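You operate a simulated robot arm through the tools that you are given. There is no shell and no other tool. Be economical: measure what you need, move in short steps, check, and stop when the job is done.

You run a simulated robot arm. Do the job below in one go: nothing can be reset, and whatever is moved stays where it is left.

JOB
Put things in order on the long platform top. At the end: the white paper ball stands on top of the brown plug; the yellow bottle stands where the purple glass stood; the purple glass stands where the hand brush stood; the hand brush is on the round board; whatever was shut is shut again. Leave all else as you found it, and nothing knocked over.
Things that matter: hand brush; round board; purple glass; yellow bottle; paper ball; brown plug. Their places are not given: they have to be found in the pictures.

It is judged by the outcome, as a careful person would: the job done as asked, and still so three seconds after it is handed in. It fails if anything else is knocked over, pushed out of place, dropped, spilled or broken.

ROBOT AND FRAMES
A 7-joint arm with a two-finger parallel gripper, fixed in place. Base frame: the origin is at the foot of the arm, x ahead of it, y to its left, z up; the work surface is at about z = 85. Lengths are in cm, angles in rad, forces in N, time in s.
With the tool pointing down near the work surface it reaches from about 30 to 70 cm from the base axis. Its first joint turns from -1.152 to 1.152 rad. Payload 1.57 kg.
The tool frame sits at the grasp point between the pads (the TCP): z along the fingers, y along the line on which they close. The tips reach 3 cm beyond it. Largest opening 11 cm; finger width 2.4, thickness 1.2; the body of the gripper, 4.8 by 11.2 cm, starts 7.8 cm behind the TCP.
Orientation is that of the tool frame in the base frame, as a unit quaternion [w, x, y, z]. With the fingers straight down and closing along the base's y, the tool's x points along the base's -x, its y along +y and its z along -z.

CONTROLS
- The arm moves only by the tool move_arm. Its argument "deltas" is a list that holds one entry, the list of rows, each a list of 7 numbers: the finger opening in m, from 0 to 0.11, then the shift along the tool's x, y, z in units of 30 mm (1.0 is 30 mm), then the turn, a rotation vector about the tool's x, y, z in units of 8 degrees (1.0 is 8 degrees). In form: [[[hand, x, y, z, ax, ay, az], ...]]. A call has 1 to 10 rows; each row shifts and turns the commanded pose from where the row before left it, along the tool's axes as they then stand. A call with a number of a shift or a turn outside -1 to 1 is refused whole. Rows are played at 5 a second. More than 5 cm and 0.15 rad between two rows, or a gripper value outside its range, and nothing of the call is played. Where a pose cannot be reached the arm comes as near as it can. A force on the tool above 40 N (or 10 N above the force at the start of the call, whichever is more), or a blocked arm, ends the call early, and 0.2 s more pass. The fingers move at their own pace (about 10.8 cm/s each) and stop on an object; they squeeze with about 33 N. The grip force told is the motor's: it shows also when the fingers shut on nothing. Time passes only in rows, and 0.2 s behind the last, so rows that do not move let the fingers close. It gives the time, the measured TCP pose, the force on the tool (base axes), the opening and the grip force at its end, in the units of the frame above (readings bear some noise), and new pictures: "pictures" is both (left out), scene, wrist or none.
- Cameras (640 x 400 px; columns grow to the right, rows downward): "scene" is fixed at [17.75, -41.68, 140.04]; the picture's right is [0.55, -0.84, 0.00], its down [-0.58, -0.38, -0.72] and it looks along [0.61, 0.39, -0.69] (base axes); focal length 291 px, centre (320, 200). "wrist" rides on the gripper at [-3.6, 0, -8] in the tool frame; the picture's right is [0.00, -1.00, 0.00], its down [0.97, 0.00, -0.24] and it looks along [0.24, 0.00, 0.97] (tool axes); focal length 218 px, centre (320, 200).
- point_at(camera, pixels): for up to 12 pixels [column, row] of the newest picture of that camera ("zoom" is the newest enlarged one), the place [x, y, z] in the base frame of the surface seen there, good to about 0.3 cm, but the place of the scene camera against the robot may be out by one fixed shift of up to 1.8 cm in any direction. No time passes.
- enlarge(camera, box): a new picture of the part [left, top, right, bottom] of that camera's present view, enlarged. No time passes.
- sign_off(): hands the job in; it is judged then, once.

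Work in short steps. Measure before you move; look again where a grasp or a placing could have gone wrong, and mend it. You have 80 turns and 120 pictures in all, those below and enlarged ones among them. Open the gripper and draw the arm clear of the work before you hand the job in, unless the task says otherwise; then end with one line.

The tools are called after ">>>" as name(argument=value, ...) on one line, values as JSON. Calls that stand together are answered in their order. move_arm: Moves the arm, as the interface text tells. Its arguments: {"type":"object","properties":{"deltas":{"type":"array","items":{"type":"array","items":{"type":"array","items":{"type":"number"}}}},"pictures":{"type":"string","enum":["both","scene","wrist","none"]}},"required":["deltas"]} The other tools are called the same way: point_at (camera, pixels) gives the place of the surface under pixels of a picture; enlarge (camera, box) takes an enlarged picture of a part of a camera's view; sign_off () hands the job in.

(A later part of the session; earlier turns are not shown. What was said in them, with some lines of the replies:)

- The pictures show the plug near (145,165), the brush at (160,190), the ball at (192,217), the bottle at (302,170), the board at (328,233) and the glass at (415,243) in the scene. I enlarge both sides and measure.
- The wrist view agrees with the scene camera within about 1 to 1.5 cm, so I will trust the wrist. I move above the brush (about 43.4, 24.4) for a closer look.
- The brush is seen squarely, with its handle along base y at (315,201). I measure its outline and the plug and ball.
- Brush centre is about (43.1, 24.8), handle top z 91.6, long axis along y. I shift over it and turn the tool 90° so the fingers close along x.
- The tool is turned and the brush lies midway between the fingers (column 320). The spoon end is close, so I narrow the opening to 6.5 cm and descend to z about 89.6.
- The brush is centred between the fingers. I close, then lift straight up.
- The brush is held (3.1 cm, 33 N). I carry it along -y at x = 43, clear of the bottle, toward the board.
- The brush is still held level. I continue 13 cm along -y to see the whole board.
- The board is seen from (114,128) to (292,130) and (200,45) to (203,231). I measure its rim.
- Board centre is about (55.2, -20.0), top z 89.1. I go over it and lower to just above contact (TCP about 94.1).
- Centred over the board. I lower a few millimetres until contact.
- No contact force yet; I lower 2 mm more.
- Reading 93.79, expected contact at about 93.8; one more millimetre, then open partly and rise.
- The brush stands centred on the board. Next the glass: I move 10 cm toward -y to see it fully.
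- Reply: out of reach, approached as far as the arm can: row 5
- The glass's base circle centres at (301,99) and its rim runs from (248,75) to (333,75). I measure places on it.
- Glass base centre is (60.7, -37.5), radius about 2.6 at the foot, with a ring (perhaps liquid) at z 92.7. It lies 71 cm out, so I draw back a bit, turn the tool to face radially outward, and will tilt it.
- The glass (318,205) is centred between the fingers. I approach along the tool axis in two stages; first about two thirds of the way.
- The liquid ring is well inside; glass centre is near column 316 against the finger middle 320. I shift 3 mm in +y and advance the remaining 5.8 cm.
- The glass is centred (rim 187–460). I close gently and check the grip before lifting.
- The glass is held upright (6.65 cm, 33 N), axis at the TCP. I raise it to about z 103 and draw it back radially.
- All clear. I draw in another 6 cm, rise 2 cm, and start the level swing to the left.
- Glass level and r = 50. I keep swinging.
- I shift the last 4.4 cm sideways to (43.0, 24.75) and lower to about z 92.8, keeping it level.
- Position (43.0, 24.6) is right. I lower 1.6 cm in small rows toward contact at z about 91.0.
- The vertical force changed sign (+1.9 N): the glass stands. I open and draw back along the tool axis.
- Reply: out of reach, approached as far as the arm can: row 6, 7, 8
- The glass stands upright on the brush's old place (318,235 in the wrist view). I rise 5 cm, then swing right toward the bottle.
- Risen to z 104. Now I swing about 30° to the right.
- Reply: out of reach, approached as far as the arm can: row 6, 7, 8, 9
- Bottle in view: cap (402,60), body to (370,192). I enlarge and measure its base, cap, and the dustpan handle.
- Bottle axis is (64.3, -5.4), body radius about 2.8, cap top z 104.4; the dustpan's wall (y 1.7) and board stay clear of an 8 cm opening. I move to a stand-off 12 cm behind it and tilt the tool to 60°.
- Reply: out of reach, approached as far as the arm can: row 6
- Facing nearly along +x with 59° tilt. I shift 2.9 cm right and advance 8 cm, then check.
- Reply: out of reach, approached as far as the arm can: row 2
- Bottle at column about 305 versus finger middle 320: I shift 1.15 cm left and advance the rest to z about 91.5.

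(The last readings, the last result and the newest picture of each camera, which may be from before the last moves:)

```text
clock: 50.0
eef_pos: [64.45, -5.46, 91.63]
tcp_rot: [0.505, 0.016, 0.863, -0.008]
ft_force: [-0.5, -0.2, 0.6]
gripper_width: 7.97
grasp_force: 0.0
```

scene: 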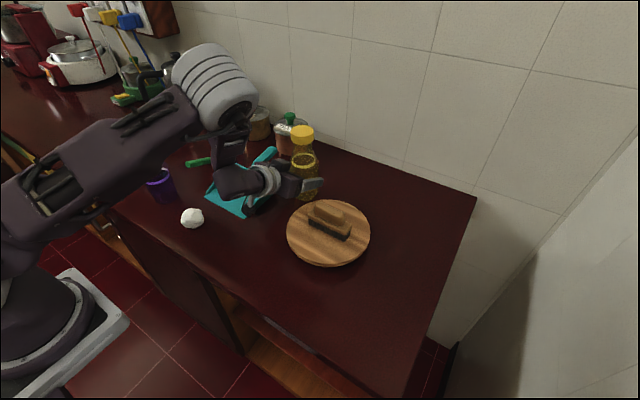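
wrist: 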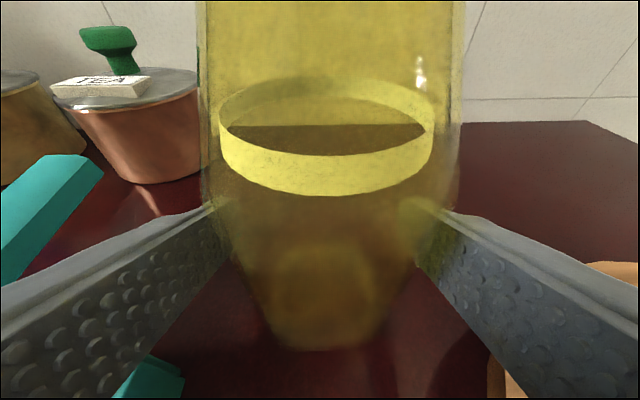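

The bottle is between the fingers and centred. I close and check the grip.

>>> move_arm(deltas=[[[0.06, 0, 0, 0, 0, 0, 0], [0.045, 0, 0, 0, 0, 0, 0], [0.03, 0, 0, 0, 0, 0, 0], [0.03, 0, 0, 0, 0, 0, 0]]], pictures="none")

```text
clock: 51.0
eef_pos: [64.32, -5.48, 91.63]
tcp_rot: [0.505, 0.016, 0.863, -0.008]
ft_force: [0.3, 0.5, -0.3]
gripper_width: 6.57
grasp_force: 32.7
```

Grip at 6.57 cm, 33 N. I lift straight up 14 cm.

>>> move_arm(deltas=[[[0.03, -0.174, 0, -0.098, 0, 0, 0], [0.03, -0.407, 0, -0.228, 0, 0, 0], [0.03, -0.698, 0, -0.391, 0, 0, 0], [0.03, -0.698, 0, -0.391, 0, 0, 0], [0.03, -0.698, 0, -0.391, 0, 0, 0], [0.03, -0.698, 0, -0.391, 0, 0, 0], [0.03, -0.698, 0, -0.391, 0, 0, 0], [0.03, 0, 0, 0, 0, 0, 0]]], pictures="scene")

```text
clock: 52.8
eef_pos: [64.32, -5.6, 105.61]
tcp_rot: [0.505, 0.014, 0.863, -0.007]
ft_force: [-0.7, 0.2, -2.0]
gripper_width: 6.56
grasp_force: 32.9
```

scene: 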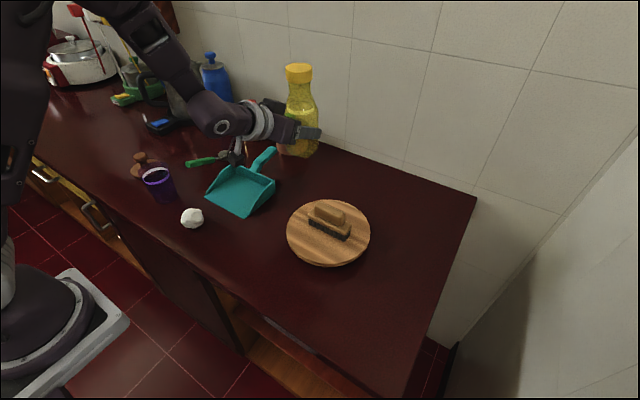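

The bottle hangs upright; bottom at z about 99 clears the brush (95.7). I swing right about 26°.

>>> move_arm(deltas=[[[0.03, 0, -0.5, 0, 0.145, 0, 0.081], [0.03, 0, -0.99, 0, 0.287, 0, 0.161], [0.03, 0, -0.99, 0, 0.287, 0, 0.161], [0.03, 0, -0.99, 0, 0.287, 0, 0.161], [0.03, 0, -0.99, 0, 0.287, 0, 0.161], [0.03, 0, -0.99, 0, 0.287, 0, 0.161], [0.03, 0, -0.99, 0, 0.287, 0, 0.161], [0.03, 0, -0.99, 0, 0.287, 0, 0.161], [0.03, 0, -0.99, 0, 0.287, 0, 0.161], [0.03, 0, -0.99, 0, 0.287, 0, 0.161]]], pictures="both")

```text
clock: 55.0
eef_pos: [58.09, -32.8, 105.37]
tcp_rot: [0.49, 0.202, 0.84, -0.117]
ft_force: [0.5, -0.5, -1.2]
gripper_width: 6.56
grasp_force: 33.0
```

scene: 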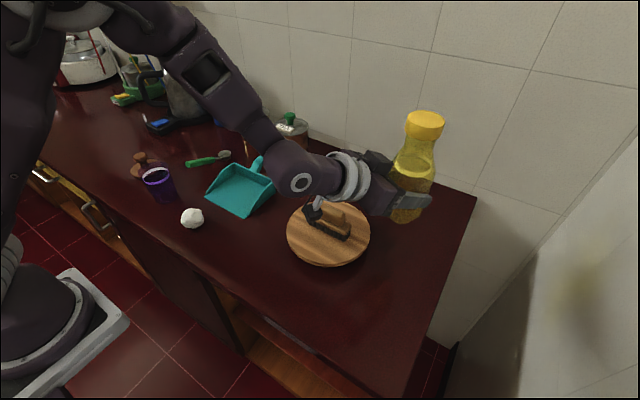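
wrist: 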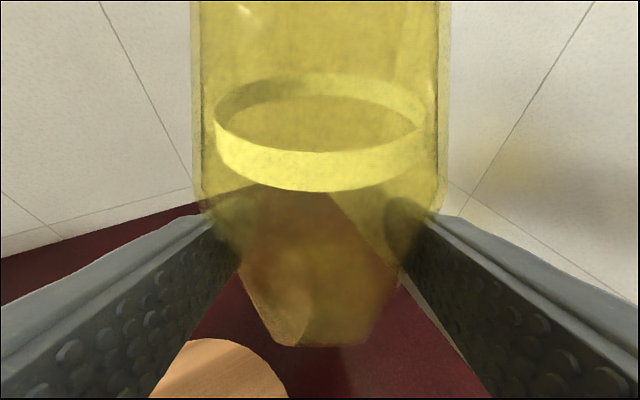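

Bottle fine. A small wrist stub shows near the brush at (315,207); I measure its height before lowering.

>>> enlarge(camera="scene", box=[270, 130, 430, 260])

>>> point_at(camera="scene", pixels=[[317, 203], [310, 213], [306, 213], [300, 183], [335, 212], [340, 195], [370, 205]])

```text
3.08 times, centred on (350, 195) of scene
```

zoom: 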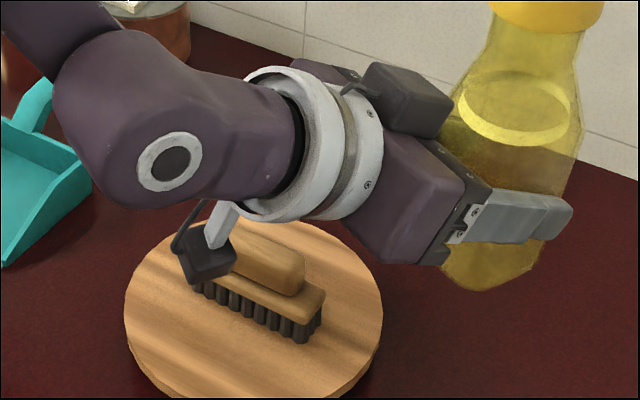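

```text
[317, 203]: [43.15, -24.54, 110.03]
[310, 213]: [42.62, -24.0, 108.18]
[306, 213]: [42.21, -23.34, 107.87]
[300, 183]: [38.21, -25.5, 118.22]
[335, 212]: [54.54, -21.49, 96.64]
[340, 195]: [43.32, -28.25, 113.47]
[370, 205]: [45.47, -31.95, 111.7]
```

The stub's underside will be at about z 92 and roughly 4 cm off the board's edge, so lowering is safe. I move over (60.7, -37.4) and lower 12 cm.

>>> move_arm(deltas=[[[0.03, -0.242, -0.322, 0.427, 0, 0, 0], [0.03, -0.242, -0.322, 0.427, 0, 0, 0], [0.03, -0.242, -0.322, 0.427, 0, 0, 0], [0.03, 0.58, 0, 0.328, 0, 0, 0], [0.03, 0.58, 0, 0.328, 0, 0, 0], [0.03, 0.58, 0, 0.328, 0, 0, 0], [0.03, 0.58, 0, 0.328, 0, 0, 0], [0.03, 0.58, 0, 0.328, 0, 0, 0], [0.03, 0.58, 0, 0.328, 0, 0, 0], [0.03, 0, 0, 0, 0, 0, 0]]], pictures="both")

```text
clock: 57.2
eef_pos: [60.67, -37.3, 93.46]
tcp_rot: [0.491, 0.201, 0.84, -0.116]
ft_force: [0.3, 0.8, -1.1]
gripper_width: 6.56
grasp_force: 33.4
```

scene: 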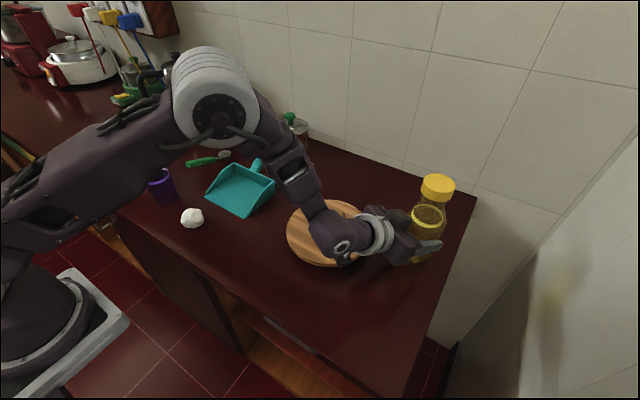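
wrist: 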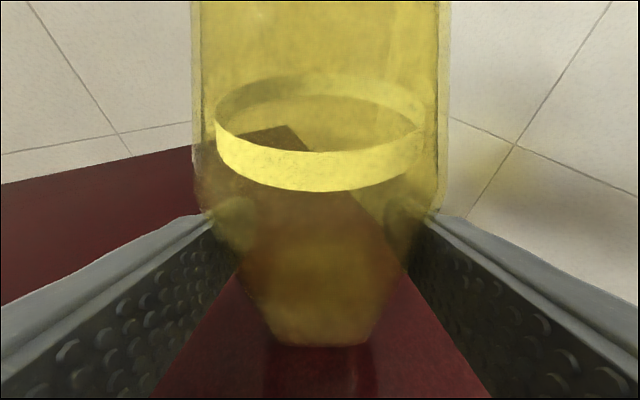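

Right over the place. I lower the last 1.8 cm in small rows.

>>> move_arm(deltas=[[[0.03, 0.203, 0, 0.115, 0, 0, 0], [0.03, 0.145, 0, 0.082, 0, 0, 0], [0.03, 0.087, 0, 0.049, 0, 0, 0], [0.03, 0.058, 0, 0.033, 0, 0, 0], [0.03, 0.029, 0, 0.016, 0, 0, 0], [0.03, 0, 0, 0, 0, 0, 0]]], pictures="none")

```text
clock: 58.6
eef_pos: [60.78, -37.34, 91.78]
tcp_rot: [0.491, 0.203, 0.839, -0.118]
ft_force: [0.1, -0.8, -1.6]
gripper_width: 6.56
grasp_force: 32.4
```

Still no contact sign; I lower 2 mm more in 1 mm rows.

>>> move_arm(deltas=[[[0.03, 0.029, 0, 0.016, 0, 0, 0], [0.03, 0.029, 0, 0.016, 0, 0, 0], [0.03, 0, 0, 0, 0, 0, 0]]], pictures="none")

```text
clock: 59.4
eef_pos: [60.66, -37.34, 91.57]
tcp_rot: [0.492, 0.202, 0.839, -0.117]
ft_force: [-2.0, 1.9, 7.8]
gripper_width: 6.58
grasp_force: 33.0
```

Contact (7.8 N). I open and draw back along the tool axis.

>>> move_arm(deltas=[[[0.066, 0, 0, 0, 0, 0, 0], [0.075, 0, 0, 0, 0, 0, 0], [0.085, 0, 0, 0, 0, 0, 0], [0.085, 0, 0, 0, 0, 0, 0], [0.085, 0, 0, -0.4, 0, 0, 0], [0.085, 0, 0, -0.7, 0, 0, 0], [0.085, 0, 0, -0.8, 0, 0, 0], [0.085, 0, 0, -0.8, 0, 0, 0], [0.085, 0, 0, -0.8, 0, 0, 0], [0.085, 0, 0, 0, 0, 0, 0]]], pictures="both")

```text
clock: 61.6
eef_pos: [52.33, -33.07, 96.73]
tcp_rot: [0.492, 0.203, 0.839, -0.117]
ft_force: [0.1, 0.4, 0.7]
gripper_width: 8.5
grasp_force: 0.0
```

scene: 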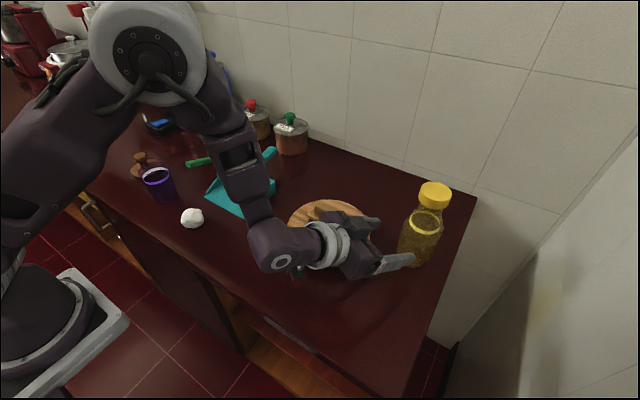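
wrist: 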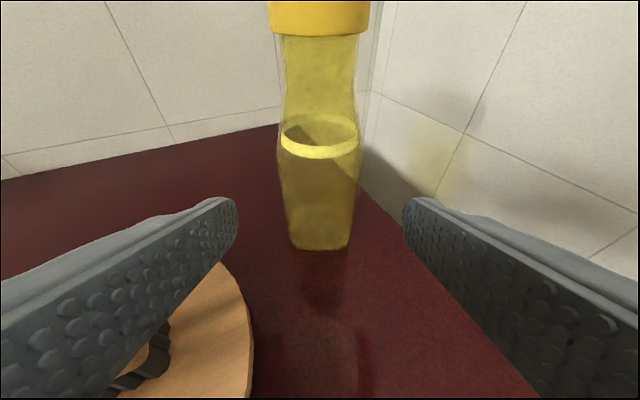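

The bottle stands at the glass's old place. I rise 12 cm straight up, then begin un-tilting.

>>> move_arm(deltas=[[[0.085, -0.725, 0, -0.41, 0, 0, 0], [0.085, -0.725, 0, -0.41, 0, 0, 0], [0.085, -0.725, 0, -0.41, 0, 0, 0], [0.085, -0.725, 0, -0.41, 0, 0, 0], [0.085, -0.725, 0, -0.41, 0, 0, 0], [0.085, 0, 0, 0, 0, 0.9, 0], [0.085, 0, 0, 0, 0, 0.9, 0], [0.085, 0, 0, 0, 0, 0.9, 0], [0.085, 0, 0, 0, 0, 0.9, 0], [0.085, 0, 0, 0, 0, 0.9, 0]]], pictures="scene")

```text
clock: 63.8
eef_pos: [52.45, -33.25, 109.15]
tcp_rot: [0.208, 0.228, 0.95, -0.048]
ft_force: [0.5, -0.5, 0.4]
gripper_width: 8.53
grasp_force: 0.0
```

scene: 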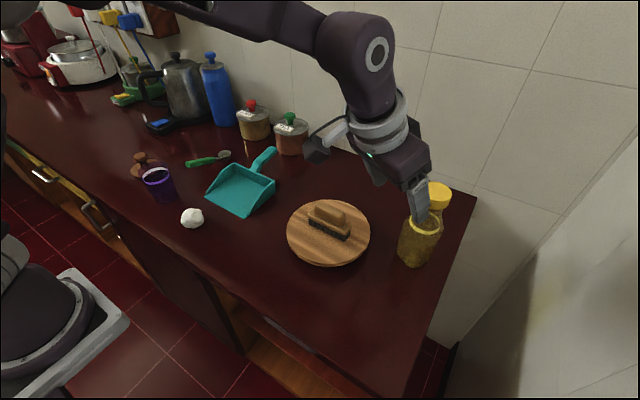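

Clear. I finish un-tilting (about 24.6°) and turn back to the default heading.

>>> move_arm(deltas=[[[0.085, 0, 0, 0, 0, 0.77, 0], [0.085, 0, 0, 0, 0, 0.77, 0], [0.085, 0, 0, 0, 0, 0.77, 0], [0.085, 0, 0, 0, 0, 0.77, 0], [0.085, 0, 0, 0, 0, 0, -0.844], [0.085, 0, 0, 0, 0, 0, -0.844], [0.085, 0, 0, 0, 0, 0, -0.844], [0.085, 0, 0, 0, 0, 0, -0.844], [0.085, 0.5, 0.8, 0, 0, 0, 0], [0.085, 0.5, 0.8, 0, 0, 0, 0]]], pictures="none")

>>> move_arm(deltas=[[[0.085, 0.25, 1, 0, 0, 0, 0], [0.085, 0.25, 1, 0, 0, 0, 0], [0.085, 0.25, 1, 0, 0, 0, 0], [0.085, 0.25, 1, 0, 0, 0, 0], [0.085, 0.25, 1, 0, 0, 0, 0], [0.085, 0.25, 1, 0, 0, 0, 0], [0.085, 0.25, 1, 0, 0, 0, 0], [0.085, 0.25, 1, 0, 0, 0, 0], [0.085, 0.25, 1, 0, 0, 0, 0], [0.085, 0.2, 1, 0, 0, 0, 0]]], pictures="none")

```text
clock: 66.0
eef_pos: [49.43, -28.39, 109.13]
tcp_rot: [0.002, 0.0, 1.0, 0.002]
ft_force: [0.6, 0.2, -0.3]
gripper_width: 8.51
grasp_force: 0.1
```

```text
clock: 68.2
eef_pos: [42.1, 1.66, 109.23]
tcp_rot: [0.001, 0.0, 1.0, 0.001]
ft_force: [-0.3, 0.1, 0.2]
gripper_width: 8.5
grasp_force: 0.0
```

Now I go over the ball, about (42, 10.8), descending to z 103 for a close look.

>>> move_arm(deltas=[[[0.085, 0.04, 0.8, 0, 0, 0, 0], [0.085, 0, 0.8, 0, 0, 0, 0], [0.085, 0, 0.8, 0, 0, 0, 0], [0.085, 0, 0.65, 0.4, 0, 0, 0], [0.085, 0, 0, 0.8, 0, 0, 0], [0.085, 0, 0, 0.8, 0, 0, 0], [0.085, 0, 0, 0, 0, 0, 0]]], pictures="wrist")

>>> enlarge(camera="wrist", box=[260, 140, 380, 240])

```text
clock: 69.8
eef_pos: [41.97, 10.81, 103.1]
tcp_rot: [0.001, 0.0, 1.0, 0.001]
ft_force: [0.1, -0.5, 0.8]
gripper_width: 8.5
grasp_force: 0.1
```

wrist: 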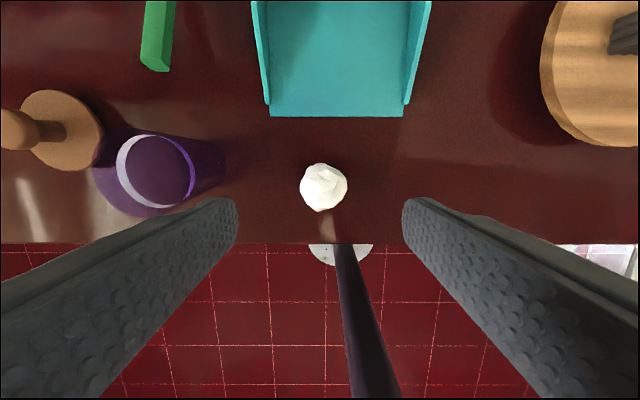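

```text
4.00 times, centred on (320, 190) of wrist
```

zoom: 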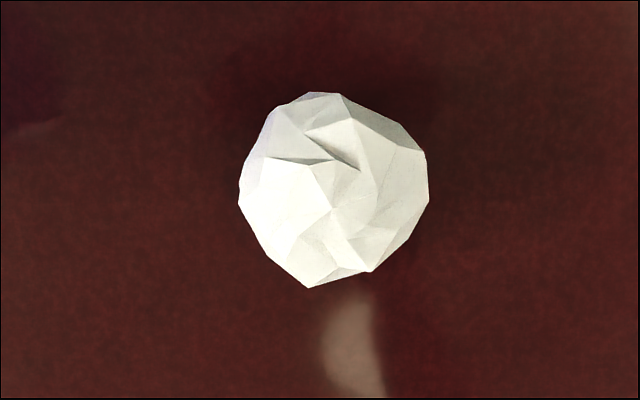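

>>> point_at(camera="wrist", pixels=[[323, 187], [303, 187], [344, 187], [322, 167], [323, 207], [15, 128], [40, 125], [60, 130], [323, 163], [62, 92], [62, 168], [100, 130]])

```text
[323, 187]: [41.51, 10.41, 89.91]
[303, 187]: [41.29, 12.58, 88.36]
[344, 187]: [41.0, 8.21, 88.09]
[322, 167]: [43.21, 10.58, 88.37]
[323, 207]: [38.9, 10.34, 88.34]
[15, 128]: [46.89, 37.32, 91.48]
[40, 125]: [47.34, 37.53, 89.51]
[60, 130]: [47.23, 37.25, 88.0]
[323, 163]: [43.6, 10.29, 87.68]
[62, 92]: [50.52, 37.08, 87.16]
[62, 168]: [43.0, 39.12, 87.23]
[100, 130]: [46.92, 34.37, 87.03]
```

Ball centre is about (41.2, 10.4), diameter about 4.8. I correct by (-0.8, -0.4) and lower to z 88.4 (tips just off the table).

>>> move_arm(deltas=[[[0.075, 0.25, -0.137, 0, 0, 0, 0], [0.075, 0, 0, 0.8, 0, 0, 0], [0.075, 0, 0, 0.8, 0, 0, 0], [0.075, 0, 0, 0.8, 0, 0, 0], [0.075, 0, 0, 0.8, 0, 0, 0], [0.075, 0, 0, 0.8, 0, 0, 0], [0.075, 0, 0, 0.6, 0, 0, 0], [0.075, 0, 0, 0.3, 0, 0, 0], [0.075, 0, 0, 0, 0, 0, 0]]], pictures="wrist")

```text
clock: 71.8
eef_pos: [41.3, 10.35, 88.34]
tcp_rot: [0.001, -0.001, 1.0, 0.001]
ft_force: [0.6, 0.2, -0.1]
gripper_width: 7.52
grasp_force: 0.1
```

wrist: 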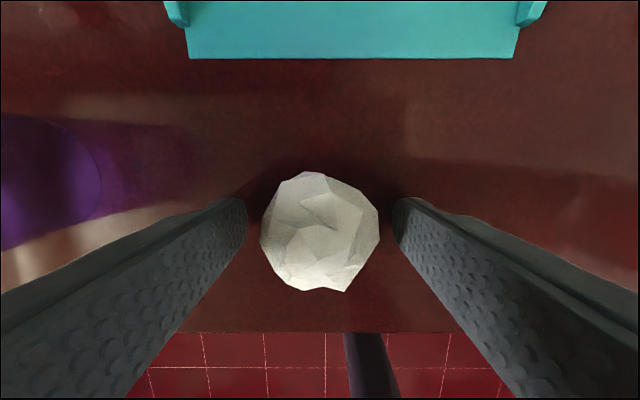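

Ball is centred (column 320, row 232). I close and lift.

>>> move_arm(deltas=[[[0.055, 0, 0, 0, 0, 0, 0], [0.04, 0, 0, 0, 0, 0, 0], [0.03, 0, 0, 0, 0, 0, 0], [0.03, 0, 0, 0, 0, 0, 0], [0.03, 0, 0, -0.4, 0, 0, 0], [0.03, 0, 0, -0.9, 0, 0, 0], [0.03, 0, 0, -0.9, 0, 0, 0], [0.03, 0, 0, -0.9, 0, 0, 0], [0.03, 0, 0, -0.9, 0, 0, 0], [0.03, 0, 0, -0.9, 0, 0, 0]]], pictures="wrist")

```text
clock: 74.0
eef_pos: [41.21, 10.44, 103.25]
tcp_rot: [0.001, 0.0, 1.0, 0.001]
ft_force: [0.0, -0.4, 0.1]
gripper_width: 5.05
grasp_force: 33.2
```

wrist: 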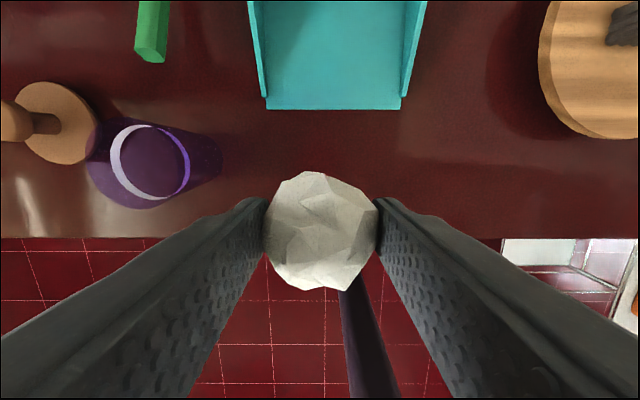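

Ball held (5.05 cm). I move left past the glass to y 37, keeping x = 41 so the plug is seen above the ball in the picture.

>>> move_arm(deltas=[[[0.03, 0, 0.5, -0.3, 0, 0, 0], [0.03, 0, 0.95, 0, 0, 0, 0], [0.03, 0, 0.95, 0, 0, 0, 0], [0.03, 0, 0.95, 0, 0, 0, 0], [0.03, 0, 0.95, 0, 0, 0, 0], [0.03, 0, 0.95, 0, 0, 0, 0], [0.03, 0, 0.95, 0, 0, 0, 0], [0.03, 0, 0.95, 0, 0, 0, 0], [0.03, 0, 0.95, 0, 0, 0, 0], [0.03, 0, 0.8, 0, 0, 0, 0]]], pictures="none")

>>> move_arm(deltas=[[[0.03, 0, 0, 0, 0, 0, 0], [0.03, 0, 0, 0, 0, 0, 0]]], pictures="wrist")

>>> enlarge(camera="wrist", box=[250, 80, 410, 180])

```text
clock: 76.2
eef_pos: [41.12, 37.05, 104.31]
tcp_rot: [0.001, 0.0, 1.0, 0.001]
ft_force: [-0.9, 0.0, 0.1]
gripper_width: 5.06
grasp_force: 33.0
```

```text
clock: 76.8
eef_pos: [41.2, 37.17, 104.21]
tcp_rot: [0.001, 0.001, 1.0, 0.001]
ft_force: [-1.1, -0.4, -0.2]
gripper_width: 5.04
grasp_force: 33.0
```

wrist: 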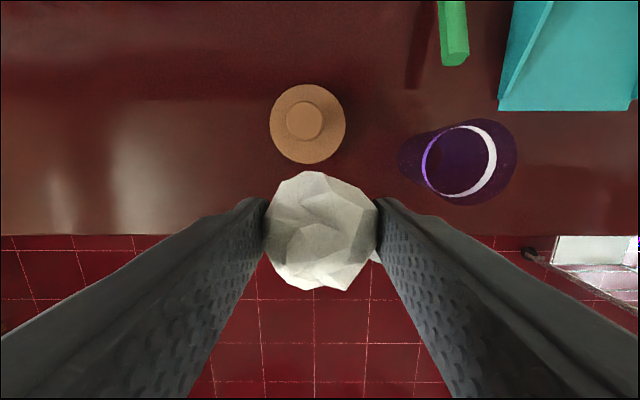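

```text
4.00 times, centred on (330, 130) of wrist
```

zoom: 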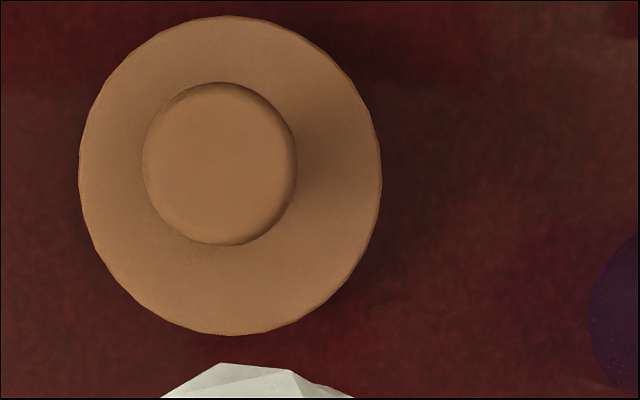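

The knob top centres at (305,120) with a flat top. I measure it at several points.

>>> point_at(camera="wrist", pixels=[[305, 120.5], [305, 112], [305, 129], [296, 120.5], [314, 120.5], [300, 116], [310, 125], [310, 116], [300, 125], [287.5, 120], [322, 120]])

```text
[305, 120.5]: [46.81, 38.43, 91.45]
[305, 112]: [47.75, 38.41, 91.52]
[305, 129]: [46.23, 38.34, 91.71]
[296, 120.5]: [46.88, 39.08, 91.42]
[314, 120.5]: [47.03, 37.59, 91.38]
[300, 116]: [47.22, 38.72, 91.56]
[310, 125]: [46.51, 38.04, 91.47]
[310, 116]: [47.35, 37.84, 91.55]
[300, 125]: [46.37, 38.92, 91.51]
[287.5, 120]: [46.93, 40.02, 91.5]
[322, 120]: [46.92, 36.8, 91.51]
```

Knob centre (46.9, 38.4), top z 91.5; ball bottom is 3.35 below the TCP, so contact at about z 94.9. I go over it and lower to about z 95.6.

>>> move_arm(deltas=[[[0.03, -0.64, 0.14, 0, 0, 0, 0], [0.03, -0.64, 0.14, 0, 0, 0, 0], [0.03, -0.64, 0.14, 0, 0, 0, 0], [0.03, 0, 0, 0.8, 0, 0, 0], [0.03, 0, 0, 0.8, 0, 0, 0], [0.03, 0, 0, 0.8, 0, 0, 0], [0.03, 0, 0, 0.48, 0, 0, 0], [0.03, 0, 0, 0, 0, 0, 0]]], pictures="both")

>>> enlarge(camera="scene", box=[100, 120, 200, 210])

```text
clock: 78.6
eef_pos: [46.84, 38.21, 95.32]
tcp_rot: [0.0, 0.0, 1.0, 0.001]
ft_force: [0.0, -0.1, 0.1]
gripper_width: 5.02
grasp_force: 33.4
```

scene: 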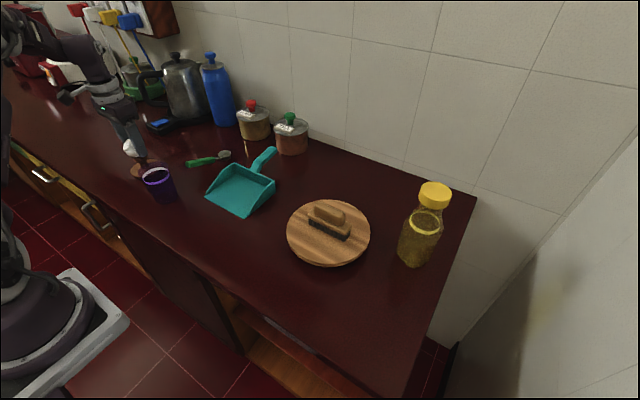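
wrist: 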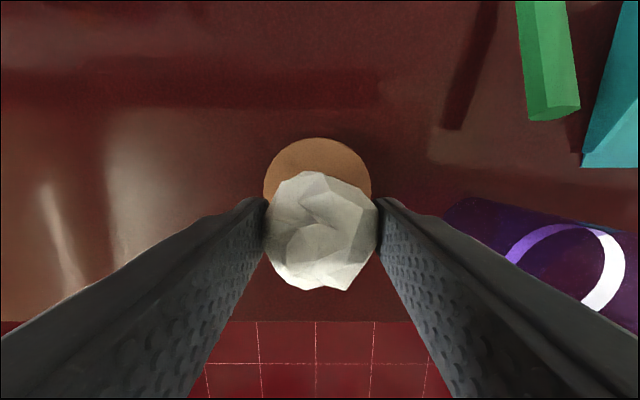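

```text
4.44 times, centred on (150, 165) of scene
```

zoom: 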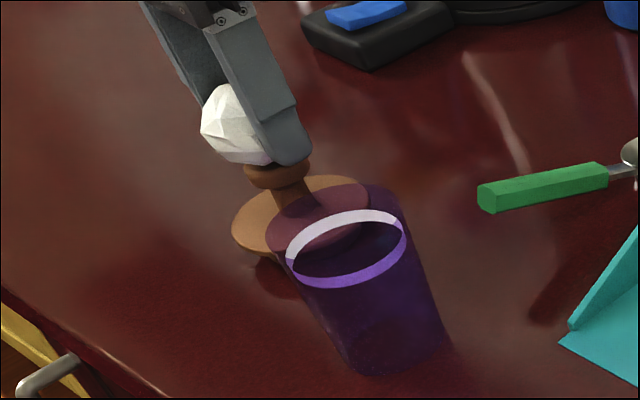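

Ball is over the knob. I nudge 1.5 mm in y and lower in 1 mm rows until force shows.

>>> move_arm(deltas=[[[0.03, 0, 0.05, 0, 0, 0, 0], [0.03, 0, 0, 0.04, 0, 0, 0], [0.03, 0, 0, 0.04, 0, 0, 0], [0.03, 0, 0, 0.03, 0, 0, 0], [0.03, 0, 0, 0, 0, 0, 0]]], pictures="none")

```text
clock: 79.8
eef_pos: [46.95, 38.52, 95.25]
tcp_rot: [0.0, 0.0, 1.0, 0.001]
ft_force: [-0.3, 0.0, -0.1]
gripper_width: 5.03
grasp_force: 33.6
```

No contact yet; two more 1 mm rows.

>>> move_arm(deltas=[[[0.03, 0, 0, 0.033, 0, 0, 0], [0.03, 0, 0, 0.033, 0, 0, 0], [0.03, 0, 0, 0, 0, 0, 0]]], pictures="none")

```text
clock: 80.6
eef_pos: [46.91, 38.52, 95.04]
tcp_rot: [0.0, 0.0, 1.0, 0.001]
ft_force: [-0.4, 0.3, -0.2]
gripper_width: 5.03
grasp_force: 33.4
```

Still free (z 95.04); two more 1 mm rows.

>>> move_arm(deltas=[[[0.03, 0, 0, 0.033, 0, 0, 0], [0.03, 0, 0, 0.033, 0, 0, 0], [0.03, 0, 0, 0, 0, 0, 0]]], pictures="none")

```text
clock: 81.4
eef_pos: [47.05, 38.56, 94.84]
tcp_rot: [0.001, 0.0, 1.0, 0.002]
ft_force: [0.5, -1.1, 7.7]
gripper_width: 5.03
grasp_force: 32.9
```

Contact (7.7 N). I relieve slightly, open slowly, and look.

>>> move_arm(deltas=[[[0.03, 0, 0, -0.015, 0, 0, 0], [0.051, 0, 0, 0, 0, 0, 0], [0.053, 0, 0, 0, 0, 0, 0], [0.056, 0, 0, 0, 0, 0, 0], [0.06, 0, 0, 0, 0, 0, 0], [0.066, 0, 0, 0, 0, 0, 0], [0.075, 0, 0, 0, 0, 0, 0], [0.085, 0, 0, 0, 0, 0, 0], [0.085, 0, 0, 0, 0, 0, 0]]], pictures="wrist")

>>> enlarge(camera="scene", box=[100, 120, 200, 210])

```text
clock: 83.4
eef_pos: [47.07, 38.45, 94.84]
tcp_rot: [0.002, 0.0, 1.0, 0.002]
ft_force: [-0.1, -0.5, 0.0]
gripper_width: 8.49
grasp_force: 0.1
```

wrist: 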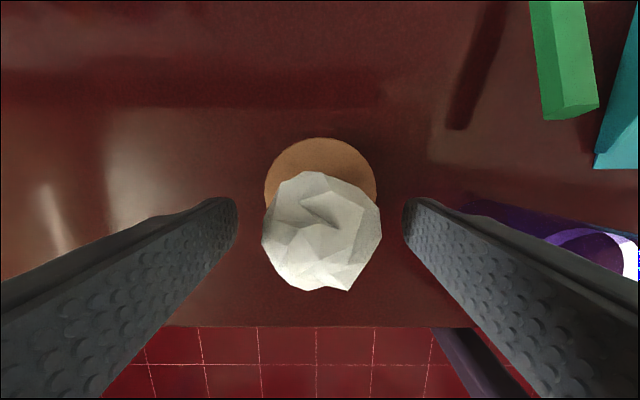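

```text
4.44 times, centred on (150, 165) of scene
```

zoom: 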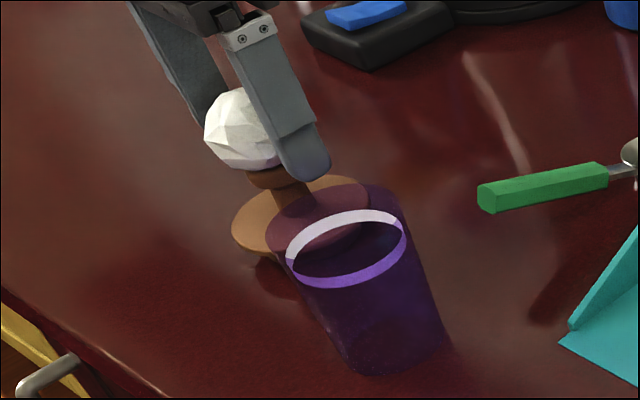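

The ball rests on the knob and the fingers are free. I rise straight up.

>>> move_arm(deltas=[[[0.085, 0, 0, -0.2, 0, 0, 0], [0.085, 0, 0, -0.5, 0, 0, 0], [0.085, 0, 0, -0.8, 0, 0, 0], [0.085, 0, 0, -0.9, 0, 0, 0], [0.085, 0, 0, -0.9, 0, 0, 0], [0.085, 0, 0, -0.9, 0, 0, 0], [0.085, 0.5, 0, -0.5, 0, 0, 0], [0.085, 0.7, 0, 0, 0, 0, 0], [0.085, 0.7, 0, 0, 0, 0, 0]]], pictures="both")

>>> enlarge(camera="scene", box=[100, 120, 260, 240])

>>> point_at(camera="wrist", pixels=[[305, 120], [320, 130], [310, 140]])

```text
clock: 85.4
eef_pos: [41.27, 38.4, 108.87]
tcp_rot: [0.001, 0.0, 1.0, 0.001]
ft_force: [0.2, -0.8, 0.2]
gripper_width: 8.52
grasp_force: 0.0
```

scene: 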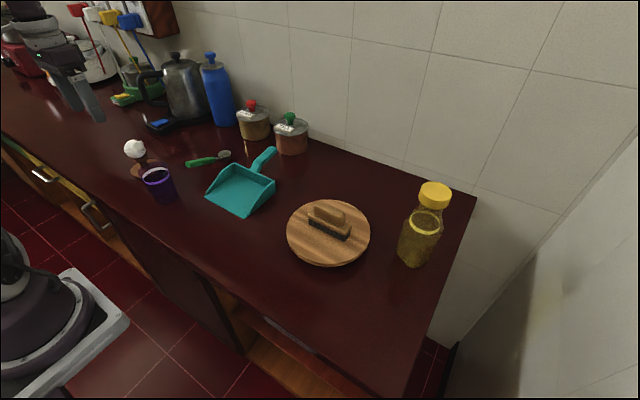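
wrist: 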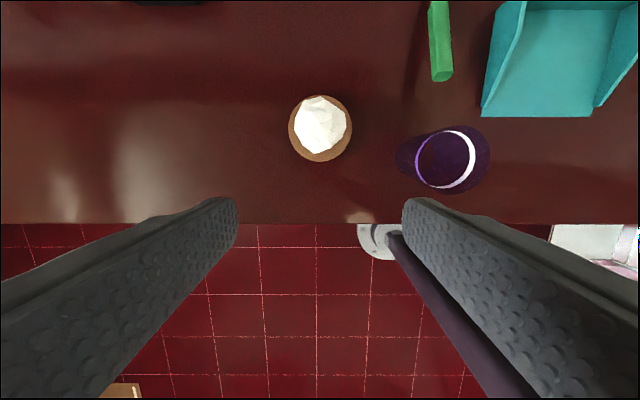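

```text
3.33 times, centred on (180, 180) of scene
```

zoom: 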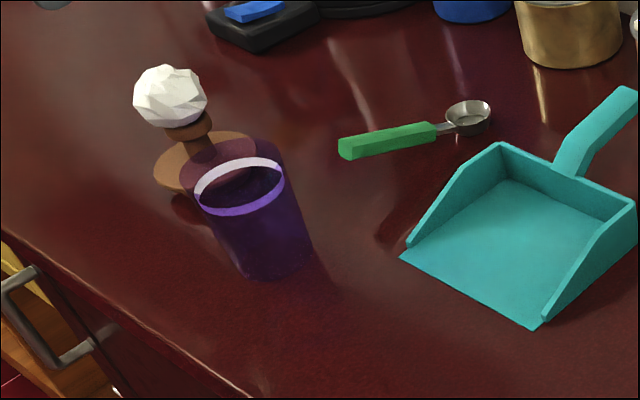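

```text
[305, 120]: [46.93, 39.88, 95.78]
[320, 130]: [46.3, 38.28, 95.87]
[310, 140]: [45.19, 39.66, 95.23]
```

The ball stands on the knob and everything else is in place. I raise the arm a little more, open up, and wait to confirm it stays.

>>> move_arm(deltas=[[[0.11, 0, 0, -0.7, 0, 0, 0], [0.11, 0, 0, -0.7, 0, 0, 0], [0.11, 0, 0, 0, 0, 0, 0], [0.11, 0, 0, 0, 0, 0, 0], [0.11, 0, 0, 0, 0, 0, 0], [0.11, 0, 0, 0, 0, 0, 0], [0.11, 0, 0, 0, 0, 0, 0], [0.11, 0, 0, 0, 0, 0, 0], [0.11, 0, 0, 0, 0, 0, 0], [0.11, 0, 0, 0, 0, 0, 0]]], pictures="scene")

```text
clock: 87.6
eef_pos: [41.22, 38.51, 112.98]
tcp_rot: [0.001, 0.0, 1.0, 0.002]
ft_force: [0.3, -0.9, 0.2]
gripper_width: 11.02
grasp_force: 0.1
```

scene: 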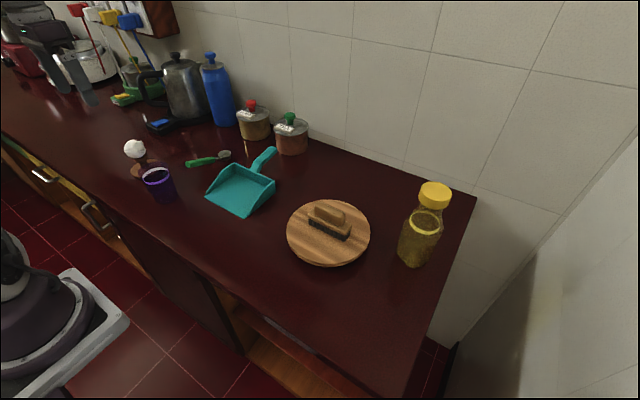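

The scene is unchanged after two seconds (ball at 134,148, glass at 158,184, brush at 328,222, bottle at 420,225), so I hand in.

>>> sign_off()

```text
The job is handed in.
```

The paper ball stands on the plug, the bottle stands where the glass was, the glass stands where the brush was, and the brush is on the round board; nothing needed opening and nothing was knocked over.
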